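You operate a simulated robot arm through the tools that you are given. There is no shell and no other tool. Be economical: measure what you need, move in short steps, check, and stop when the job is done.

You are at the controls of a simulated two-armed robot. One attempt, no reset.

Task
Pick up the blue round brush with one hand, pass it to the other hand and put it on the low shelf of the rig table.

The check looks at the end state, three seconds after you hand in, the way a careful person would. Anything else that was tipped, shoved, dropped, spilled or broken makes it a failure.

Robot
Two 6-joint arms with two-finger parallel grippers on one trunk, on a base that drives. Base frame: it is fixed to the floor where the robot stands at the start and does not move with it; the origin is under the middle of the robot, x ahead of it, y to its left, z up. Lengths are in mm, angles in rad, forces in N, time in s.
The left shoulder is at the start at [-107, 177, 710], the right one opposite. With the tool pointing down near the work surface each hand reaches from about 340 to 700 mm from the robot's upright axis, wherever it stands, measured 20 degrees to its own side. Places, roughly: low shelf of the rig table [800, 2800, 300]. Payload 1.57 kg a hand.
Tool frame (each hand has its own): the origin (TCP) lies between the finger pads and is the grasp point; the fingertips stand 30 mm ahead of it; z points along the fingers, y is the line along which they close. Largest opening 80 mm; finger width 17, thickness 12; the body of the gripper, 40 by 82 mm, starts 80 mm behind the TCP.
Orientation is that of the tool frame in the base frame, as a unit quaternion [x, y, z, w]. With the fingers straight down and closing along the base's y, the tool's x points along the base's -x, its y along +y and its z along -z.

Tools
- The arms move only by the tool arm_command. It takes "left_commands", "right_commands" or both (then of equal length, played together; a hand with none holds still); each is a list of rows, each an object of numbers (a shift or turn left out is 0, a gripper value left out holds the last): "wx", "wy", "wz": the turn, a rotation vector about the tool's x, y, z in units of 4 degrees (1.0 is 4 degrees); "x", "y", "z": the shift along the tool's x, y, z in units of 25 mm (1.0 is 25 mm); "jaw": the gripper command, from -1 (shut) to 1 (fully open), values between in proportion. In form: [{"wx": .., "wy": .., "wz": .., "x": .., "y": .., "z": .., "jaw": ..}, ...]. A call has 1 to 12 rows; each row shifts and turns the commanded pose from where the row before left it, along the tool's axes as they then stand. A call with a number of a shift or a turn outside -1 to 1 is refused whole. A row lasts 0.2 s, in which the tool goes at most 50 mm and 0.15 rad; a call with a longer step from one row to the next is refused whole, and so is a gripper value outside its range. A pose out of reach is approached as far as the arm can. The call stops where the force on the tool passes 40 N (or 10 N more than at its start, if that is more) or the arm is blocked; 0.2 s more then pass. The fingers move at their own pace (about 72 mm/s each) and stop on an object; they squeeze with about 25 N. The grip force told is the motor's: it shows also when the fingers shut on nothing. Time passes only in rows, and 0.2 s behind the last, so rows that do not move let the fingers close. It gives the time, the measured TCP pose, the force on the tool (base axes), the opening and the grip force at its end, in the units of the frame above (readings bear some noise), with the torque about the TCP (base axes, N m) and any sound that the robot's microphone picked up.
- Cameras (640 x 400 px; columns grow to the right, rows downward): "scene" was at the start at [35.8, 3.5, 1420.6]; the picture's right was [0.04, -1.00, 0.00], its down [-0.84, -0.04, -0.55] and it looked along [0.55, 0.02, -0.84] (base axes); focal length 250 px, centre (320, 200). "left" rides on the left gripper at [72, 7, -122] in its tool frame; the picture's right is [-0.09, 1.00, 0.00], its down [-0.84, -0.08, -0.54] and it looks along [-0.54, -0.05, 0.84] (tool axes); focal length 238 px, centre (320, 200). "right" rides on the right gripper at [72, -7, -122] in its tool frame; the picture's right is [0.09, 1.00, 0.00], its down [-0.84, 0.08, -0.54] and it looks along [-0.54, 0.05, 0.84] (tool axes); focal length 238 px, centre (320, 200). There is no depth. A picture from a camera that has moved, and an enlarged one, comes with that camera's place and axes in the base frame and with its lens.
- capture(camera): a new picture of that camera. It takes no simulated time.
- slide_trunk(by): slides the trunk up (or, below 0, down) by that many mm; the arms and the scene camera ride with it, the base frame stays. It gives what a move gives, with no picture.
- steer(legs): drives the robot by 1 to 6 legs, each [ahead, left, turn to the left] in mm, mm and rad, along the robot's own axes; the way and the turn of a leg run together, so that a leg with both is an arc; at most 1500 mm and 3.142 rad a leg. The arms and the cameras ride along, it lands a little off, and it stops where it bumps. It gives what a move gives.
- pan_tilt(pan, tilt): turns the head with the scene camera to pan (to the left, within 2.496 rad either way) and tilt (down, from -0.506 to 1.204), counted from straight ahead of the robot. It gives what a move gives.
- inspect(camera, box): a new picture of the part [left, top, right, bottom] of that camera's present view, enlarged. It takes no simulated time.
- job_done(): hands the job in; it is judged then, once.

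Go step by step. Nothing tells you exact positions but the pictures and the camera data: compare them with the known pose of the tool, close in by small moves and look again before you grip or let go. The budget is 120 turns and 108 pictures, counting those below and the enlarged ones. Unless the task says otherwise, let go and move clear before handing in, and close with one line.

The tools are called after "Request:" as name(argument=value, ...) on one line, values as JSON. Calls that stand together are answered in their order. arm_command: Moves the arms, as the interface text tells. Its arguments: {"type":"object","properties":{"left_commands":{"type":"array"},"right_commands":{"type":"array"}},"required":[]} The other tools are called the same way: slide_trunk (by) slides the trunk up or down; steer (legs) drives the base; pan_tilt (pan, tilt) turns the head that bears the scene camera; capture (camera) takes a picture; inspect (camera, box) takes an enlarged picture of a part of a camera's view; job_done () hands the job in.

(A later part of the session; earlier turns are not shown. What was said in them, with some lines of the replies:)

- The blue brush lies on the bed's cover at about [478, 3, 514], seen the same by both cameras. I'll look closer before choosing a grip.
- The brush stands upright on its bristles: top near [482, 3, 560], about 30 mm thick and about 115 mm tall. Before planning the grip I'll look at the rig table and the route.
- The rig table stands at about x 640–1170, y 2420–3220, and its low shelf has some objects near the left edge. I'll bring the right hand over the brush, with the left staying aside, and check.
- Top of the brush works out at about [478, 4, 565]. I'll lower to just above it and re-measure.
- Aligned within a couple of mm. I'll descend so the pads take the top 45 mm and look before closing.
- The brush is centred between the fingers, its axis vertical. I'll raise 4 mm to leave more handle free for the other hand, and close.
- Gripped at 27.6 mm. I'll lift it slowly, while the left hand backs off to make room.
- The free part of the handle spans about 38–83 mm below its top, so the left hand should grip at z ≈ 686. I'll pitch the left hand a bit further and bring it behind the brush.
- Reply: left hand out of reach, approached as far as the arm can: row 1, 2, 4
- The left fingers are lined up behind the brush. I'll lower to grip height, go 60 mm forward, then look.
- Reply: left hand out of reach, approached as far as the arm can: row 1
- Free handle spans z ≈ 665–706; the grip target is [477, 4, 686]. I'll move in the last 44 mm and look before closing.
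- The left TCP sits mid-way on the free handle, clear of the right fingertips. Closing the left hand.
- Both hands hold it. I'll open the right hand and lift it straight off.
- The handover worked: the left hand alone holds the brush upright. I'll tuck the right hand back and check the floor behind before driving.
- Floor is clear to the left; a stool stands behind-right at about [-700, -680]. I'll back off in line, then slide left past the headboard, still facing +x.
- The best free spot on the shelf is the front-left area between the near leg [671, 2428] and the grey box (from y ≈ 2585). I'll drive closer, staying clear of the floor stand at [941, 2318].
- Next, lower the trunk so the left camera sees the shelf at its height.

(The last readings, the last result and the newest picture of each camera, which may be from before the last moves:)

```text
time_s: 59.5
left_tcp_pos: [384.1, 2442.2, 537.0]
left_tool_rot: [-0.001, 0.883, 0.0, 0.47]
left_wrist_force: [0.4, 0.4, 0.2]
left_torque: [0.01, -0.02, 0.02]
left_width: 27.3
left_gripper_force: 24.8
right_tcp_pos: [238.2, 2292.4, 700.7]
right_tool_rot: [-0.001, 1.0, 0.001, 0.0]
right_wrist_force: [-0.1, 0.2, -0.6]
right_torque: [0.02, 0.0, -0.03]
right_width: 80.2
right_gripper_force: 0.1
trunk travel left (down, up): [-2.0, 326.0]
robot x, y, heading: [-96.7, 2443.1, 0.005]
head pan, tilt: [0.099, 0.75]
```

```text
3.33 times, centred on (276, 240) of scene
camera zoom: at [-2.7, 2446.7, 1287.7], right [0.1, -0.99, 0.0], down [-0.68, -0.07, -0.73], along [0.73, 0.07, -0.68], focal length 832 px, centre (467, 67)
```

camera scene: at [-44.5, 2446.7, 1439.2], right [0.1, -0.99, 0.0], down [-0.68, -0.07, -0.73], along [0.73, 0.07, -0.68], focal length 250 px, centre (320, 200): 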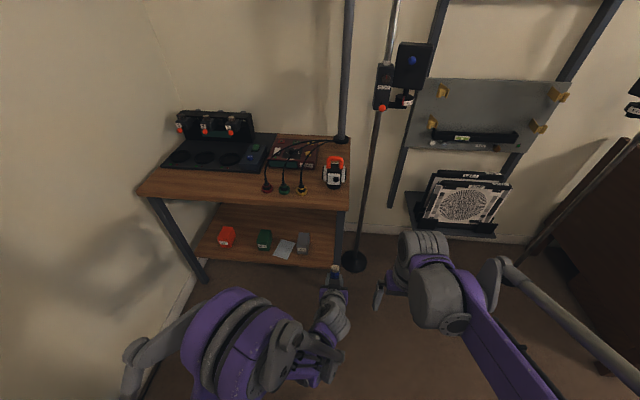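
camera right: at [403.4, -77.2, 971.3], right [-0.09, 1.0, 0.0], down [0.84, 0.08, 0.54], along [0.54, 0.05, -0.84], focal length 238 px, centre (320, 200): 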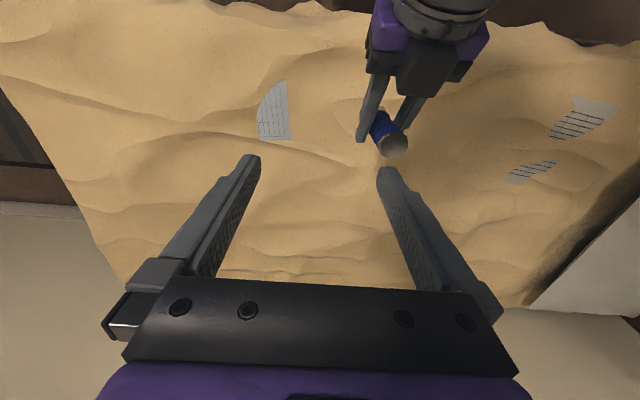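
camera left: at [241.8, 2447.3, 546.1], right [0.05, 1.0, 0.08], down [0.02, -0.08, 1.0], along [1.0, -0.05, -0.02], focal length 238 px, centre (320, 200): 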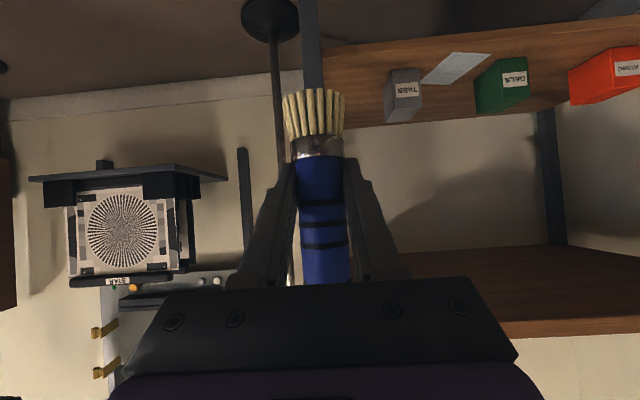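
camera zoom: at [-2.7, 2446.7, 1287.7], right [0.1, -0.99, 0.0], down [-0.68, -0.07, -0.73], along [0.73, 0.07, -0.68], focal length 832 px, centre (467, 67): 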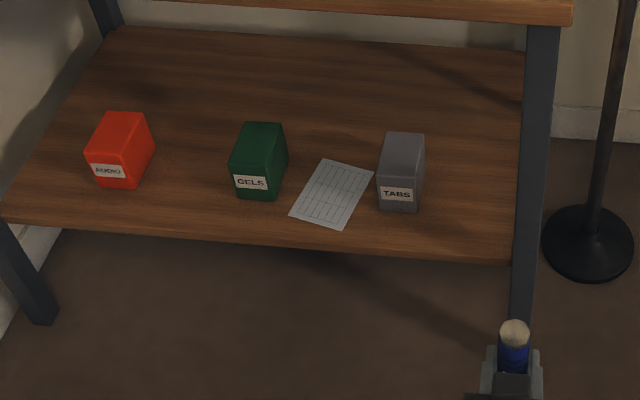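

Grey box spans x 738–800, y 2590–2646; near leg's inner face is y ≈ 2447; shelf edge x ≈ 690. Target is [770, 2520] at shelf height; I'll shift the hand to y 2520, z ~420, then drive up.

Request:
arm_command(left_commands=[{"y": 0.62, "z": 0.52, "x": 0.78}, {"y": 0.62, "z": 0.52, "x": 0.78}, {"y": 0.62, "z": 0.52, "x": 0.78}, {"y": 0.62, "z": 0.52, "x": 0.78}, {"y": 0.62, "z": 0.52, "x": 0.78}, {}])

Request:
capture(camera="left")

Request:
capture(camera="scene")

```text
time_s: 60.9
left_tcp_pos: [406.6, 2514.2, 436.2]
left_tool_rot: [0.0, 0.883, 0.0, 0.469]
left_wrist_force: [-0.4, -0.1, -0.1]
left_torque: [0.0, -0.02, 0.01]
left_width: 27.4
left_gripper_force: 24.8
left hand out of reach, approached as far as the arm can: row 4, 5
right_tcp_pos: [241.1, 2292.9, 700.8]
right_tool_rot: [-0.001, 1.0, 0.001, 0.0]
right_wrist_force: [0.2, -0.2, 0.7]
right_torque: [0.0, 0.0, 0.02]
right_width: 79.9
right_gripper_force: 0.1
trunk travel left (down, up): [-2.0, 326.0]
robot x, y, heading: [-92.3, 2440.9, -0.001]
head pan, tilt: [0.099, 0.75]
```

```text
70 pictures are left
camera left: at [265.5, 2519.8, 445.0], right [0.05, 1.0, 0.08], down [0.02, -0.08, 1.0], along [1.0, -0.05, -0.03], focal length 238 px, centre (320, 200)
```

left: 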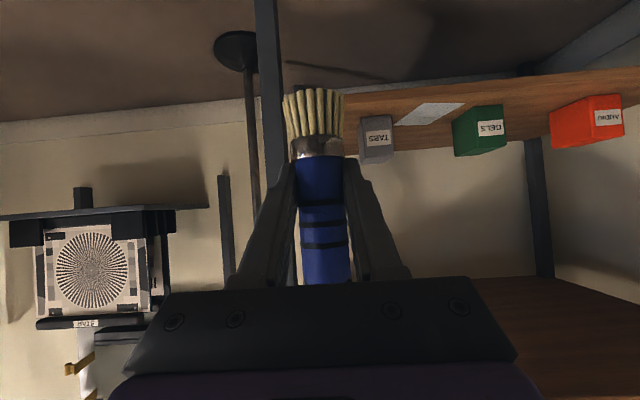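

```text
69 pictures are left
camera scene: at [-2.6, 2446.7, 1287.6], right [0.1, -0.99, 0.0], down [-0.68, -0.07, -0.73], along [0.73, 0.07, -0.68], focal length 250 px, centre (320, 200)
```

scene: 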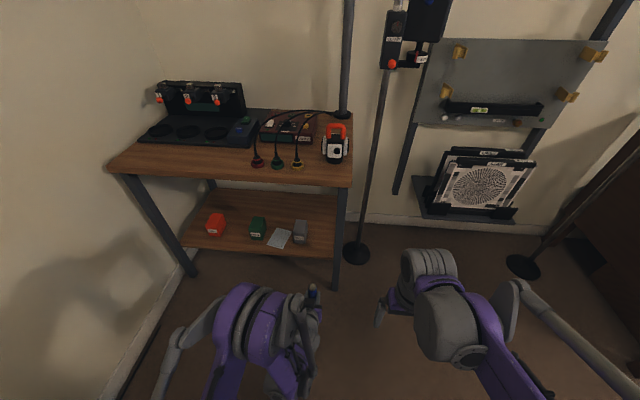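

The hand is at y 2514, z 436, high enough to clear the shelf. I'll drive 240 mm ahead and recheck.

Request:
steer(legs=[[240, 0, 0]])

Request:
capture(camera="left")

Request:
capture(camera="scene")

```text
time_s: 62.7
left_tcp_pos: [645.7, 2515.3, 435.7]
left_tool_rot: [-0.001, 0.884, 0.0, 0.468]
left_wrist_force: [-0.1, -0.5, 0.9]
left_torque: [0.02, 0.0, 0.02]
left_width: 27.5
left_gripper_force: 25.0
right_tcp_pos: [477.4, 2293.5, 701.3]
right_tool_rot: [-0.001, 1.0, 0.0, 0.001]
right_wrist_force: [0.3, 0.1, -1.0]
right_torque: [0.0, 0.02, 0.0]
right_width: 79.8
right_gripper_force: 0.0
trunk travel left (down, up): [-2.0, 326.0]
robot x, y, heading: [146.7, 2436.8, 0.004]
head pan, tilt: [0.099, 0.75]
```

```text
68 pictures are left
camera left: at [503.6, 2520.4, 445.2], right [0.05, 1.0, 0.08], down [0.02, -0.08, 1.0], along [1.0, -0.05, -0.03], focal length 238 px, centre (320, 200)
```

left: 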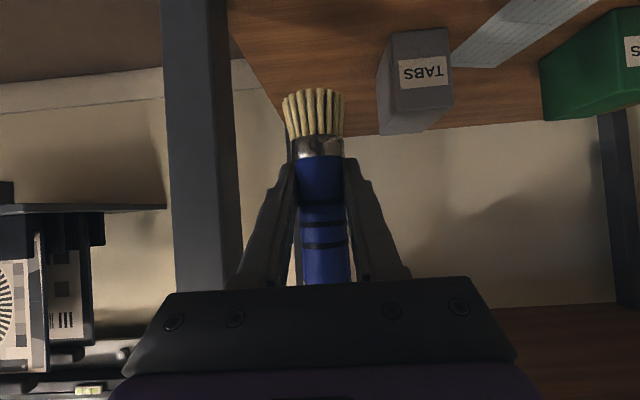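

```text
67 pictures are left
camera scene: at [235.9, 2447.2, 1287.6], right [0.1, -0.99, 0.0], down [-0.68, -0.07, -0.73], along [0.73, 0.07, -0.68], focal length 250 px, centre (320, 200)
```

scene: 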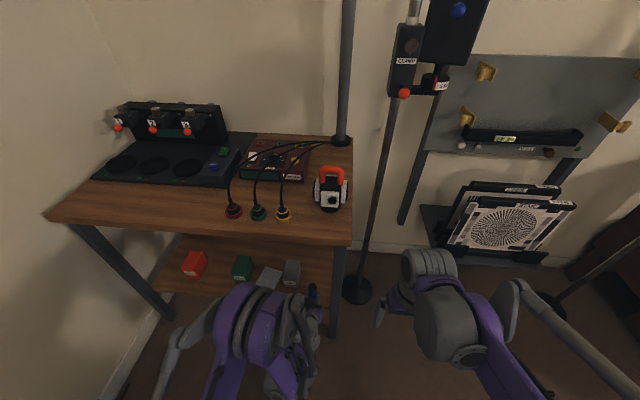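

Spot confirmed: leg face y 2447, grey box from y 2588 with top z ≈ 351, shelf z ≈ 300. I'll extend forward 125 mm at this height.

Request:
arm_command(left_commands=[{"z": 0.593, "x": -0.4, "y": 0.02}, {"z": 0.593, "x": -0.4, "y": 0.02}, {"z": 0.593, "x": -0.4, "y": 0.02}, {"z": 0.593, "x": -0.4, "y": 0.02}, {"z": 0.593, "x": -0.4, "y": 0.02}, {"z": 0.593, "x": -0.4, "y": 0.02}, {"z": 0.593, "x": -0.4, "y": 0.02}, {}])

Request:
capture(camera="left")

Request:
capture(camera="scene")

```text
time_s: 64.5
left_tcp_pos: [770.5, 2518.3, 435.6]
left_tool_rot: [-0.001, 0.883, 0.001, 0.469]
left_wrist_force: [0.9, -0.1, 1.1]
left_torque: [-0.02, 0.01, -0.01]
left_width: 27.3
left_gripper_force: 25.3
right_tcp_pos: [478.1, 2292.6, 701.3]
right_tool_rot: [-0.001, 1.0, -0.001, 0.0]
right_wrist_force: [0.5, 0.2, 0.8]
right_torque: [0.01, 0.02, 0.02]
right_width: 79.8
right_gripper_force: 0.0
trunk travel left (down, up): [-2.0, 326.0]
robot x, y, heading: [147.4, 2438.6, 0.002]
head pan, tilt: [0.099, 0.75]
```

```text
66 pictures are left
camera left: at [629.2, 2524.4, 444.8], right [0.05, 1.0, 0.08], down [0.02, -0.08, 1.0], along [1.0, -0.05, -0.03], focal length 238 px, centre (320, 200)
```

left: 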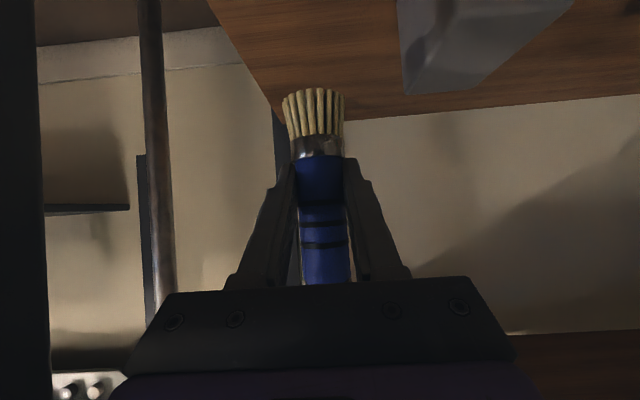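

```text
65 pictures are left
camera scene: at [235.6, 2447.2, 1287.6], right [0.1, -0.99, 0.0], down [-0.68, -0.07, -0.73], along [0.73, 0.07, -0.68], focal length 250 px, centre (320, 200)
```

scene: 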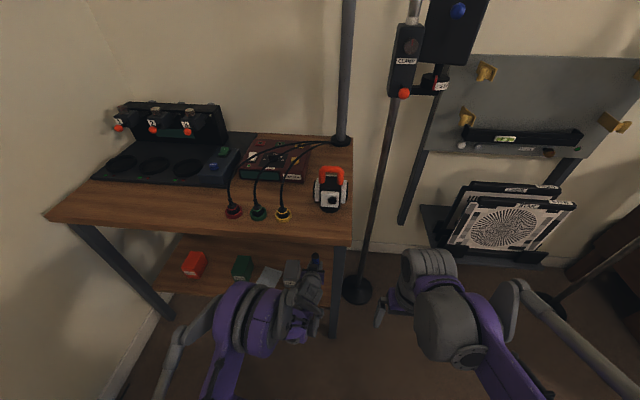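

Over the spot: box and leg both well clear of the hand. Lowering 70 mm to just above the shelf.

Request:
arm_command(left_commands=[{"z": 0.31, "x": 0.46}, {"z": 0.31, "x": 0.46}, {"z": 0.31, "x": 0.46}, {"z": 0.31, "x": 0.46}, {"z": 0.31, "x": 0.46}, {}])

Request:
capture(camera="left")

Request:
inspect(camera="scene", box=[240, 220, 368, 300])

```text
time_s: 65.9
left_tcp_pos: [770.5, 2519.2, 365.5]
left_tool_rot: [-0.002, 0.883, 0.001, 0.469]
left_wrist_force: [-0.2, -0.5, 1.0]
left_torque: [-0.01, -0.02, 0.02]
left_width: 27.4
left_gripper_force: 25.1
right_tcp_pos: [477.2, 2293.2, 700.8]
right_tool_rot: [0.0, 1.0, 0.0, 0.0]
right_wrist_force: [0.6, 0.9, -0.3]
right_torque: [0.02, -0.01, -0.01]
right_width: 80.0
right_gripper_force: 0.1
trunk travel left (down, up): [-2.0, 326.0]
robot x, y, heading: [148.1, 2437.9, 0.003]
head pan, tilt: [0.099, 0.75]
```

```text
64 pictures are left
camera left: at [628.5, 2524.3, 375.4], right [0.05, 1.0, 0.08], down [0.02, -0.08, 1.0], along [1.0, -0.05, -0.03], focal length 238 px, centre (320, 200)
```

left: 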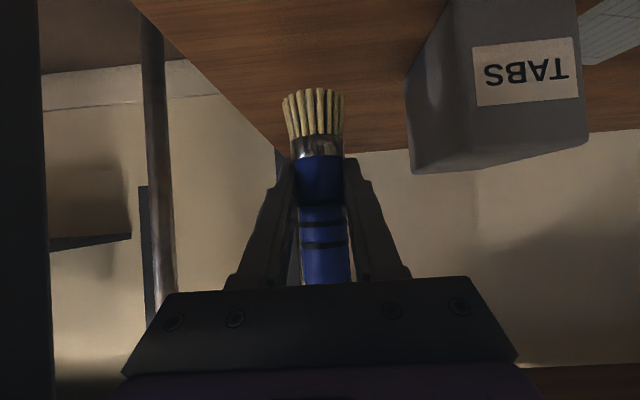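

```text
5.00 times, centred on (304, 260) of scene
camera zoom: at [235.6, 2447.2, 1287.6], right [0.1, -0.99, 0.0], down [-0.68, -0.07, -0.73], along [0.73, 0.07, -0.68], focal length 1248 px, centre (400, -100)
```

zoom: 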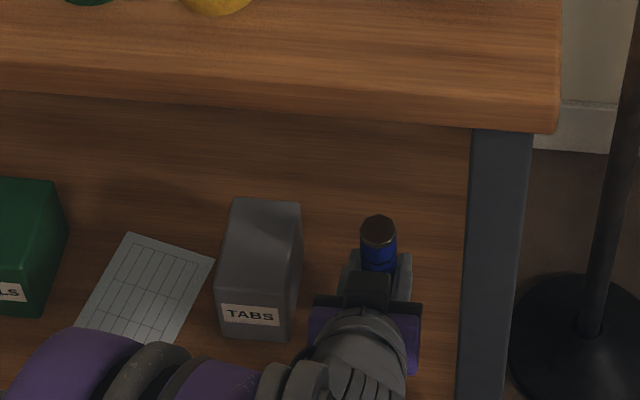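

Just above the shelf with good clearance each side. Lowering in small steps to feel contact.

Request:
arm_command(left_commands=[{"z": 0.045, "x": 0.066}, {"z": 0.045, "x": 0.066}, {"z": 0.045, "x": 0.066}, {}])

Request:
arm_command(left_commands=[{"z": 0.022, "x": 0.033}, {"z": 0.022, "x": 0.033}, {}])

Request:
capture(camera="left")

```text
time_s: 66.9
left_tcp_pos: [770.3, 2519.4, 360.0]
left_tool_rot: [-0.002, 0.883, 0.001, 0.469]
left_wrist_force: [-0.6, -0.1, -0.5]
left_torque: [0.01, 0.0, -0.02]
left_width: 27.2
left_gripper_force: 24.9
right_tcp_pos: [477.0, 2293.4, 700.2]
right_tool_rot: [0.0, 1.0, 0.0, 0.0]
right_wrist_force: [0.0, -0.1, 0.4]
right_torque: [-0.02, -0.04, -0.04]
right_width: 80.0
right_gripper_force: 0.1
trunk travel left (down, up): [-2.0, 326.0]
robot x, y, heading: [146.2, 2437.5, -0.001]
head pan, tilt: [0.099, 0.75]
```

```text
time_s: 67.7
left_tcp_pos: [769.9, 2519.5, 358.0]
left_tool_rot: [-0.001, 0.884, 0.0, 0.468]
left_wrist_force: [-0.4, 1.3, 0.3]
left_torque: [0.0, 0.0, 0.0]
left_width: 27.4
left_gripper_force: 25.1
right_tcp_pos: [478.0, 2294.4, 701.1]
right_tool_rot: [-0.001, 1.0, 0.0, 0.0]
right_wrist_force: [0.0, 0.3, -0.5]
right_torque: [-0.03, 0.01, -0.01]
right_width: 79.9
right_gripper_force: 0.2
trunk travel left (down, up): [-2.0, 326.0]
robot x, y, heading: [145.4, 2437.5, -0.003]
head pan, tilt: [0.099, 0.75]
```

```text
62 pictures are left
camera left: at [628.3, 2524.2, 367.5], right [0.05, 1.0, 0.08], down [0.02, -0.08, 1.0], along [1.0, -0.05, -0.03], focal length 238 px, centre (320, 200)
```

left: 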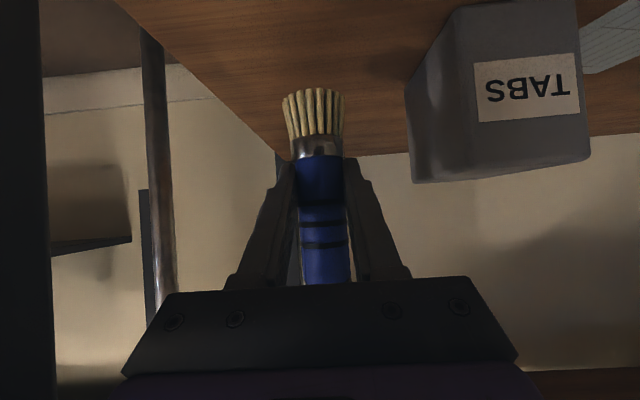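

Request:
arm_command(left_commands=[{"z": 0.03, "x": 0.045}, {"z": 0.03, "x": 0.045}, {}])

Request:
arm_command(left_commands=[{"z": 0.022, "x": 0.033}, {"z": 0.022, "x": 0.033}, {}])

```text
time_s: 68.5
left_tcp_pos: [771.4, 2519.2, 356.2]
left_tool_rot: [-0.001, 0.883, 0.0, 0.469]
left_wrist_force: [0.6, 0.9, 1.0]
left_torque: [0.04, 0.0, -0.03]
left_width: 27.3
left_gripper_force: 25.1
right_tcp_pos: [477.8, 2292.3, 701.1]
right_tool_rot: [0.0, 1.0, -0.001, -0.001]
right_wrist_force: [0.3, 0.7, 0.2]
right_torque: [0.01, 0.03, 0.04]
right_width: 79.8
right_gripper_force: 0.0
trunk travel left (down, up): [-2.0, 326.0]
robot x, y, heading: [147.2, 2444.6, 0.003]
head pan, tilt: [0.099, 0.75]
```

```text
time_s: 69.3
left_tcp_pos: [770.8, 2519.9, 354.1]
left_tool_rot: [-0.001, 0.884, 0.001, 0.468]
left_wrist_force: [0.3, -0.9, -0.4]
left_torque: [-0.02, -0.02, -0.01]
left_width: 27.4
left_gripper_force: 24.6
right_tcp_pos: [476.5, 2293.7, 700.4]
right_tool_rot: [-0.001, 1.0, 0.0, 0.0]
right_wrist_force: [-0.1, 0.2, -0.5]
right_torque: [0.0, 0.03, 0.0]
right_width: 80.1
right_gripper_force: 0.0
trunk travel left (down, up): [-2.0, 326.0]
robot x, y, heading: [147.2, 2437.6, 0.001]
head pan, tilt: [0.099, 0.75]
```

No contact yet; continuing down 2 mm at a time.

Request:
arm_command(left_commands=[{"z": 0.022, "x": 0.033}, {"z": 0.022, "x": 0.033}, {}])

Request:
arm_command(left_commands=[{"z": 0.022, "x": 0.033}, {"z": 0.022, "x": 0.033}, {}])

Request:
capture(camera="left")

```text
time_s: 70.1
left_tcp_pos: [769.9, 2520.0, 351.5]
left_tool_rot: [-0.001, 0.883, 0.001, 0.469]
left_wrist_force: [0.2, -0.4, -0.6]
left_torque: [0.0, 0.01, 0.03]
left_width: 27.4
left_gripper_force: 24.9
right_tcp_pos: [476.9, 2293.3, 700.6]
right_tool_rot: [-0.001, 1.0, -0.001, 0.0]
right_wrist_force: [0.0, 0.1, 0.1]
right_torque: [-0.01, 0.01, 0.01]
right_width: 80.0
right_gripper_force: 0.0
trunk travel left (down, up): [-2.0, 326.0]
robot x, y, heading: [148.2, 2436.8, -0.001]
head pan, tilt: [0.099, 0.75]
```

```text
time_s: 70.9
left_tcp_pos: [769.4, 2519.2, 349.9]
left_tool_rot: [-0.001, 0.884, 0.0, 0.468]
left_wrist_force: [-0.4, 0.2, 0.3]
left_torque: [0.0, 0.03, 0.03]
left_width: 27.3
left_gripper_force: 25.3
right_tcp_pos: [477.7, 2294.2, 700.7]
right_tool_rot: [-0.001, 1.0, 0.0, 0.0]
right_wrist_force: [0.4, -0.2, -0.2]
right_torque: [0.0, -0.03, -0.01]
right_width: 79.9
right_gripper_force: 0.0
trunk travel left (down, up): [-2.0, 326.0]
robot x, y, heading: [145.1, 2434.7, 0.002]
head pan, tilt: [0.099, 0.75]
```

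```text
61 pictures are left
camera left: at [628.1, 2524.6, 359.4], right [0.05, 1.0, 0.08], down [0.02, -0.08, 1.0], along [1.0, -0.05, -0.03], focal length 238 px, centre (320, 200)
```

left: 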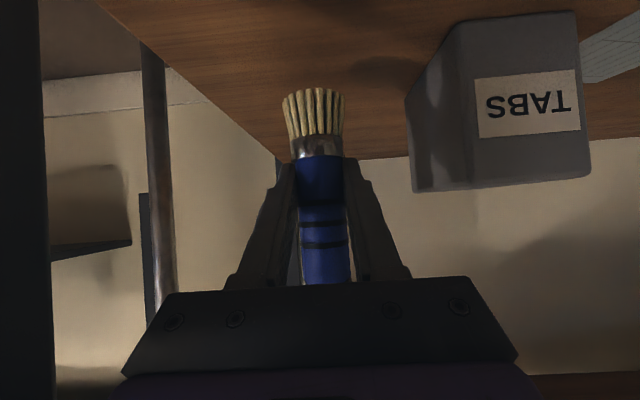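

The box base shows the shelf is nearer z ≈ 280, so about 10 mm remain. Continuing carefully.

Request:
arm_command(left_commands=[{"z": 0.03, "x": 0.045}, {"z": 0.03, "x": 0.045}, {"z": 0.03, "x": 0.045}, {"z": 0.03, "x": 0.045}, {}])

Request:
arm_command(left_commands=[{"z": 0.022, "x": 0.033}, {"z": 0.022, "x": 0.033}, {}])

Request:
arm_command(left_commands=[{"z": 0.022, "x": 0.033}, {"z": 0.022, "x": 0.033}, {}])

Request:
capture(camera="left")

```text
time_s: 72.1
left_tcp_pos: [770.1, 2519.6, 345.5]
left_tool_rot: [-0.002, 0.883, 0.001, 0.469]
left_wrist_force: [-0.3, 0.3, 0.1]
left_torque: [0.0, -0.02, 0.0]
left_width: 27.3
left_gripper_force: 25.3
right_tcp_pos: [477.8, 2294.0, 700.6]
right_tool_rot: [-0.001, 1.0, 0.001, 0.0]
right_wrist_force: [-0.1, 0.0, 0.1]
right_torque: [0.03, -0.02, -0.01]
right_width: 79.9
right_gripper_force: 0.0
trunk travel left (down, up): [-2.0, 326.0]
robot x, y, heading: [144.5, 2438.6, -0.001]
head pan, tilt: [0.099, 0.75]
```

```text
time_s: 72.9
left_tcp_pos: [769.6, 2519.5, 343.0]
left_tool_rot: [-0.002, 0.883, 0.001, 0.469]
left_wrist_force: [-0.5, -0.9, -0.1]
left_torque: [0.01, 0.01, 0.0]
left_width: 27.5
left_gripper_force: 25.0
right_tcp_pos: [477.5, 2293.8, 700.3]
right_tool_rot: [-0.001, 1.0, 0.001, 0.0]
right_wrist_force: [-0.9, -0.1, 0.7]
right_torque: [0.05, 0.0, 0.01]
right_width: 79.9
right_gripper_force: 0.0
trunk travel left (down, up): [-2.0, 326.0]
robot x, y, heading: [148.9, 2435.5, 0.004]
head pan, tilt: [0.099, 0.75]
```

```text
time_s: 73.7
left_tcp_pos: [769.3, 2519.7, 340.7]
left_tool_rot: [0.0, 0.883, 0.0, 0.469]
left_wrist_force: [0.5, -0.2, -0.1]
left_torque: [0.0, 0.01, -0.01]
left_width: 27.2
left_gripper_force: 25.0
right_tcp_pos: [477.4, 2294.5, 701.1]
right_tool_rot: [-0.002, 1.0, 0.0, 0.0]
right_wrist_force: [0.3, 0.2, 0.1]
right_torque: [0.0, -0.01, 0.0]
right_width: 80.2
right_gripper_force: 0.1
trunk travel left (down, up): [-2.0, 326.0]
robot x, y, heading: [150.8, 2440.8, 0.0]
head pan, tilt: [0.099, 0.75]
```

```text
60 pictures are left
camera left: at [627.9, 2524.3, 349.9], right [0.05, 1.0, 0.08], down [0.02, -0.08, 1.0], along [1.0, -0.05, -0.03], focal length 238 px, centre (320, 200)
```

left: 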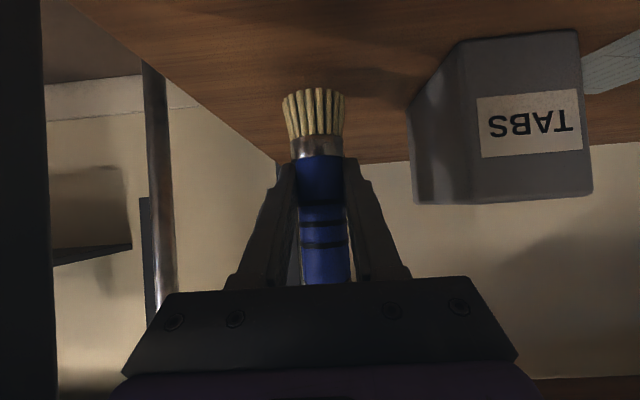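

Perspective shows the bristles still ~20 mm above the shelf (surface nearer z 270). Lowering 12 mm then finer.

Request:
arm_command(left_commands=[{"z": 0.045, "x": 0.066}, {"z": 0.045, "x": 0.066}, {"z": 0.045, "x": 0.066}, {"z": 0.045, "x": 0.066}, {"z": 0.045, "x": 0.066}, {"z": 0.045, "x": 0.066}, {}])

Request:
capture(camera="left")

```text
time_s: 75.3
left_tcp_pos: [769.5, 2519.3, 328.2]
left_tool_rot: [-0.001, 0.883, 0.0, 0.469]
left_wrist_force: [-0.2, 0.0, 0.7]
left_torque: [-0.03, 0.0, 0.02]
left_width: 27.4
left_gripper_force: 24.9
right_tcp_pos: [478.4, 2294.6, 700.1]
right_tool_rot: [-0.001, 1.0, 0.0, 0.0]
right_wrist_force: [-0.8, 0.3, -0.1]
right_torque: [-0.01, 0.02, -0.02]
right_width: 79.8
right_gripper_force: 0.0
trunk travel left (down, up): [-2.0, 326.0]
robot x, y, heading: [147.8, 2436.2, 0.004]
head pan, tilt: [0.099, 0.75]
```

```text
59 pictures are left
camera left: at [628.0, 2524.6, 337.9], right [0.05, 1.0, 0.08], down [0.02, -0.08, 1.0], along [1.0, -0.05, -0.03], focal length 238 px, centre (320, 200)
```

left: 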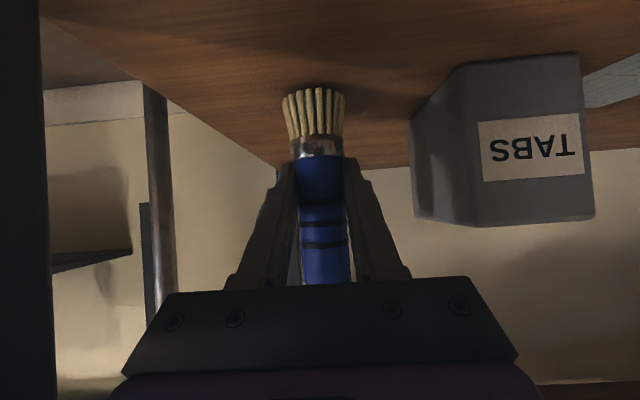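

About 8–10 mm left; the brush shadow is closing in.

Request:
arm_command(left_commands=[{"z": 0.045, "x": 0.066}, {"z": 0.045, "x": 0.066}, {"z": 0.022, "x": 0.033}, {}])

Request:
arm_command(left_commands=[{"z": 0.022, "x": 0.033}, {"z": 0.022, "x": 0.033}, {}])

Request:
capture(camera="left")

```text
time_s: 76.3
left_tcp_pos: [770.0, 2518.9, 324.3]
left_tool_rot: [-0.001, 0.883, 0.001, 0.469]
left_wrist_force: [-1.2, 1.4, 10.9]
left_torque: [0.11, -0.18, -0.01]
left_width: 27.3
left_gripper_force: 24.9
right_tcp_pos: [476.7, 2293.9, 701.5]
right_tool_rot: [-0.001, 1.0, -0.001, 0.001]
right_wrist_force: [0.6, 0.9, 0.0]
right_torque: [0.01, -0.01, -0.01]
right_width: 80.3
right_gripper_force: 0.0
trunk travel left (down, up): [-2.0, 326.0]
robot x, y, heading: [145.3, 2438.7, -0.0]
head pan, tilt: [0.099, 0.75]
```

```text
time_s: 77.1
left_tcp_pos: [769.6, 2518.3, 324.0]
left_tool_rot: [-0.001, 0.882, 0.001, 0.471]
left_wrist_force: [-0.1, 4.2, 37.2]
left_torque: [0.26, -0.2, 0.01]
left_width: 27.3
left_gripper_force: 24.8
right_tcp_pos: [475.3, 2293.9, 701.8]
right_tool_rot: [-0.001, 1.0, 0.0, 0.002]
right_wrist_force: [-0.5, -0.1, -0.2]
right_torque: [-0.03, 0.01, 0.0]
right_width: 80.1
right_gripper_force: 0.1
trunk travel left (down, up): [-2.0, 326.0]
robot x, y, heading: [142.5, 2437.5, 0.004]
head pan, tilt: [0.099, 0.75]
```

```text
58 pictures are left
camera left: at [627.7, 2524.3, 332.6], right [0.05, 1.0, 0.08], down [0.02, -0.08, 1.0], along [1.0, -0.05, -0.02], focal length 238 px, centre (320, 200)
```

left: 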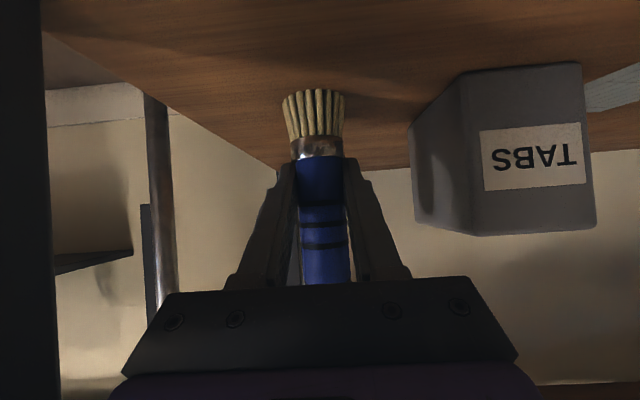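

It is standing on the shelf, pressed at 37 N. I'll back off ~2 mm to unload it before releasing.

Request:
arm_command(left_commands=[{"z": -0.022, "x": -0.033}, {"z": -0.025, "x": -0.036}, {}])

```text
time_s: 77.9
left_tcp_pos: [770.9, 2518.7, 324.4]
left_tool_rot: [-0.001, 0.883, 0.0, 0.469]
left_wrist_force: [5.9, 2.2, 14.9]
left_torque: [0.13, -0.49, 0.01]
left_width: 27.5
left_gripper_force: 25.1
right_tcp_pos: [476.7, 2294.0, 702.1]
right_tool_rot: [-0.001, 1.0, 0.0, 0.001]
right_wrist_force: [-0.3, -0.2, -0.1]
right_torque: [0.02, -0.03, -0.02]
right_width: 79.9
right_gripper_force: 0.2
trunk travel left (down, up): [-2.0, 326.0]
robot x, y, heading: [144.0, 2439.7, 0.0]
head pan, tilt: [0.099, 0.75]
```

Request:
arm_command(left_commands=[{"z": -0.02, "x": -0.03}, {}])

```text
time_s: 78.5
left_tcp_pos: [769.6, 2518.0, 323.9]
left_tool_rot: [-0.002, 0.884, 0.001, 0.468]
left_wrist_force: [0.2, -2.3, 1.7]
left_torque: [-0.12, -0.1, -0.08]
left_width: 27.7
left_gripper_force: 25.1
right_tcp_pos: [476.9, 2292.7, 700.6]
right_tool_rot: [-0.001, 1.0, 0.0, 0.001]
right_wrist_force: [-0.7, -0.3, -0.8]
right_torque: [-0.01, -0.01, 0.02]
right_width: 80.1
right_gripper_force: 0.0
trunk travel left (down, up): [-2.0, 326.0]
robot x, y, heading: [150.0, 2438.9, 0.002]
head pan, tilt: [0.099, 0.75]
```

Load is nearly zero with the brush resting on the shelf. Opening the fingers partway.

Request:
arm_command(left_commands=[{"jaw": -0.1}, {"jaw": 0.1}, {"jaw": 0.35}, {"jaw": 0.35}, {}])

Request:
capture(camera="left")

Request:
inspect(camera="scene", box=[240, 220, 368, 300])

```text
time_s: 79.7
left_tcp_pos: [769.9, 2518.6, 323.7]
left_tool_rot: [-0.001, 0.884, 0.001, 0.468]
left_wrist_force: [-0.8, 0.0, 0.0]
left_torque: [-0.01, 0.0, -0.01]
left_width: 54.0
left_gripper_force: 0.1
right_tcp_pos: [477.9, 2293.7, 701.6]
right_tool_rot: [-0.001, 1.0, 0.0, 0.0]
right_wrist_force: [0.2, -0.2, 0.6]
right_torque: [0.03, 0.01, 0.0]
right_width: 79.7
right_gripper_force: 0.0
trunk travel left (down, up): [-2.0, 326.0]
robot x, y, heading: [145.7, 2438.3, -0.001]
head pan, tilt: [0.099, 0.75]
```

```text
57 pictures are left
camera left: at [627.8, 2524.5, 333.7], right [0.05, 1.0, 0.08], down [0.02, -0.08, 1.0], along [1.0, -0.05, -0.03], focal length 238 px, centre (320, 200)
```

left: 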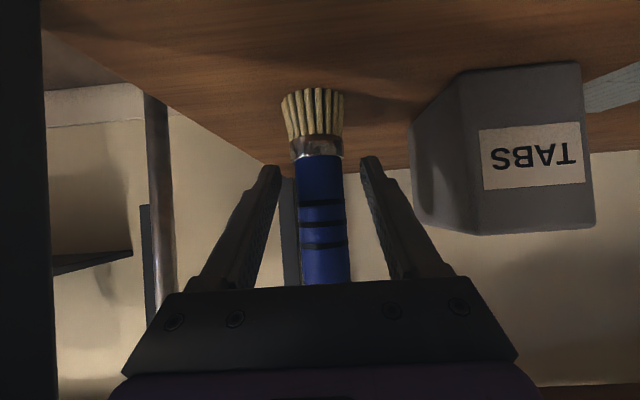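

```text
5.00 times, centred on (304, 260) of scene
camera zoom: at [235.5, 2447.2, 1287.6], right [0.1, -0.99, 0.0], down [-0.68, -0.07, -0.73], along [0.73, 0.07, -0.68], focal length 1248 px, centre (400, -100)
```

zoom: 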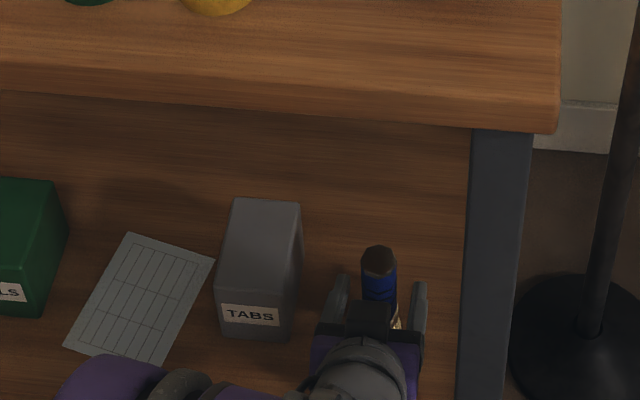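

The brush stands freely. Backing the hand straight out, horizontally.

Request:
arm_command(left_commands=[{"z": -0.25, "x": 0.168}, {"z": -0.33, "x": 0.222}, {"z": -0.5, "x": 0.336}, {"z": -0.5, "x": 0.336}, {"z": -0.5, "x": 0.336}, {"z": -0.5, "x": 0.336}, {"z": -0.5, "x": 0.336}, {"z": -0.5, "x": 0.336}, {}])

Request:
capture(camera="left")

Request:
inspect(camera="scene", box=[220, 210, 380, 310])

```text
time_s: 81.7
left_tcp_pos: [688.5, 2513.1, 331.0]
left_tool_rot: [-0.002, 0.884, 0.002, 0.468]
left_wrist_force: [-1.0, 0.2, 0.0]
left_torque: [0.02, -0.02, -0.02]
left_width: 53.9
left_gripper_force: 0.0
left hand out of reach, approached as far as the arm can: row 7, 8
right_tcp_pos: [477.4, 2293.7, 700.3]
right_tool_rot: [-0.001, 1.0, 0.0, 0.0]
right_wrist_force: [0.4, 0.6, -0.7]
right_torque: [0.02, 0.02, 0.0]
right_width: 80.0
right_gripper_force: 0.1
trunk travel left (down, up): [-2.0, 326.0]
robot x, y, heading: [145.9, 2432.8, 0.001]
head pan, tilt: [0.099, 0.75]
```

```text
55 pictures are left
camera left: at [546.2, 2518.4, 340.5], right [0.05, 1.0, 0.08], down [0.02, -0.08, 1.0], along [1.0, -0.05, -0.03], focal length 238 px, centre (320, 200)
```

left: 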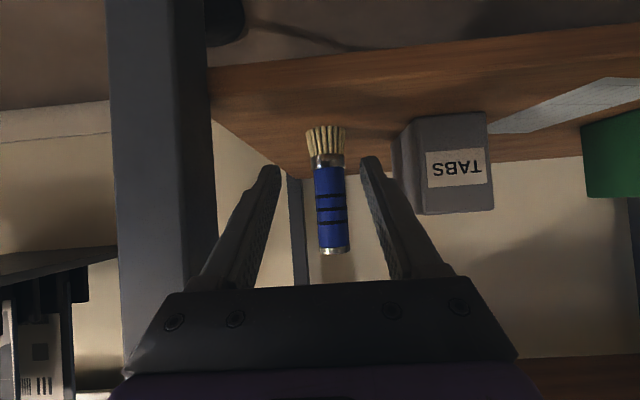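

```text
4.00 times, centred on (300, 260) of scene
camera zoom: at [235.5, 2447.2, 1287.6], right [0.1, -0.99, 0.0], down [-0.68, -0.07, -0.73], along [0.73, 0.07, -0.68], focal length 998 px, centre (400, -40)
```

zoom: 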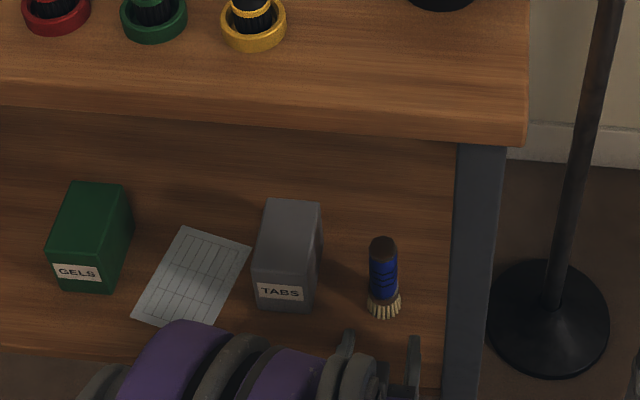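

The brush stands upright on the shelf. I'll drive straight back to get clear and take a last look.

Request:
steer(legs=[[-230, 0, 0]])

Request:
inspect(camera="scene", box=[160, 60, 400, 310])

```text
time_s: 83.5
left_tcp_pos: [456.9, 2512.0, 331.5]
left_tool_rot: [-0.001, 0.884, 0.001, 0.468]
left_wrist_force: [0.5, -0.3, -0.5]
left_torque: [0.0, -0.01, -0.01]
left_width: 54.1
left_gripper_force: 0.1
right_tcp_pos: [245.2, 2293.4, 701.5]
right_tool_rot: [-0.002, 1.0, 0.0, 0.001]
right_wrist_force: [0.6, 0.4, 0.8]
right_torque: [0.01, 0.0, -0.01]
right_width: 79.8
right_gripper_force: 0.0
trunk travel left (down, up): [-2.0, 326.0]
robot x, y, heading: [-86.0, 2434.8, 0.004]
head pan, tilt: [0.099, 0.75]
```

```text
1.60 times, centred on (280, 185) of scene
camera zoom: at [3.6, 2446.7, 1287.7], right [0.1, -0.99, 0.0], down [-0.68, -0.07, -0.73], along [0.73, 0.07, -0.68], focal length 399 px, centre (384, 224)
```

zoom: 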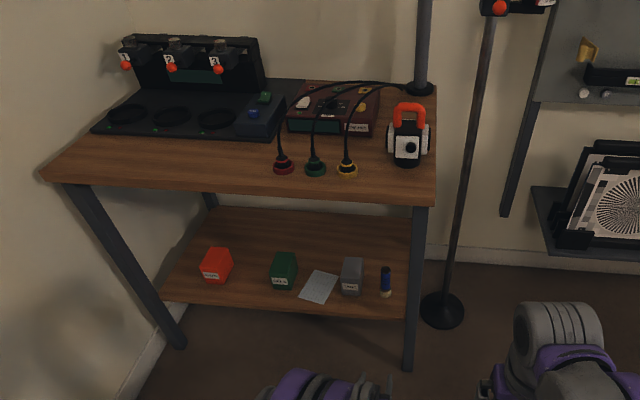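

The brush stands on the low shelf, nothing else has moved, and both hands are clear. I'm handing in.

Request:
job_done()

```text
The job is handed in.
```

The right hand picked up the blue round brush and passed it to the left, which stood it upright on the low shelf of the rig table; in the last picture nothing else had moved.
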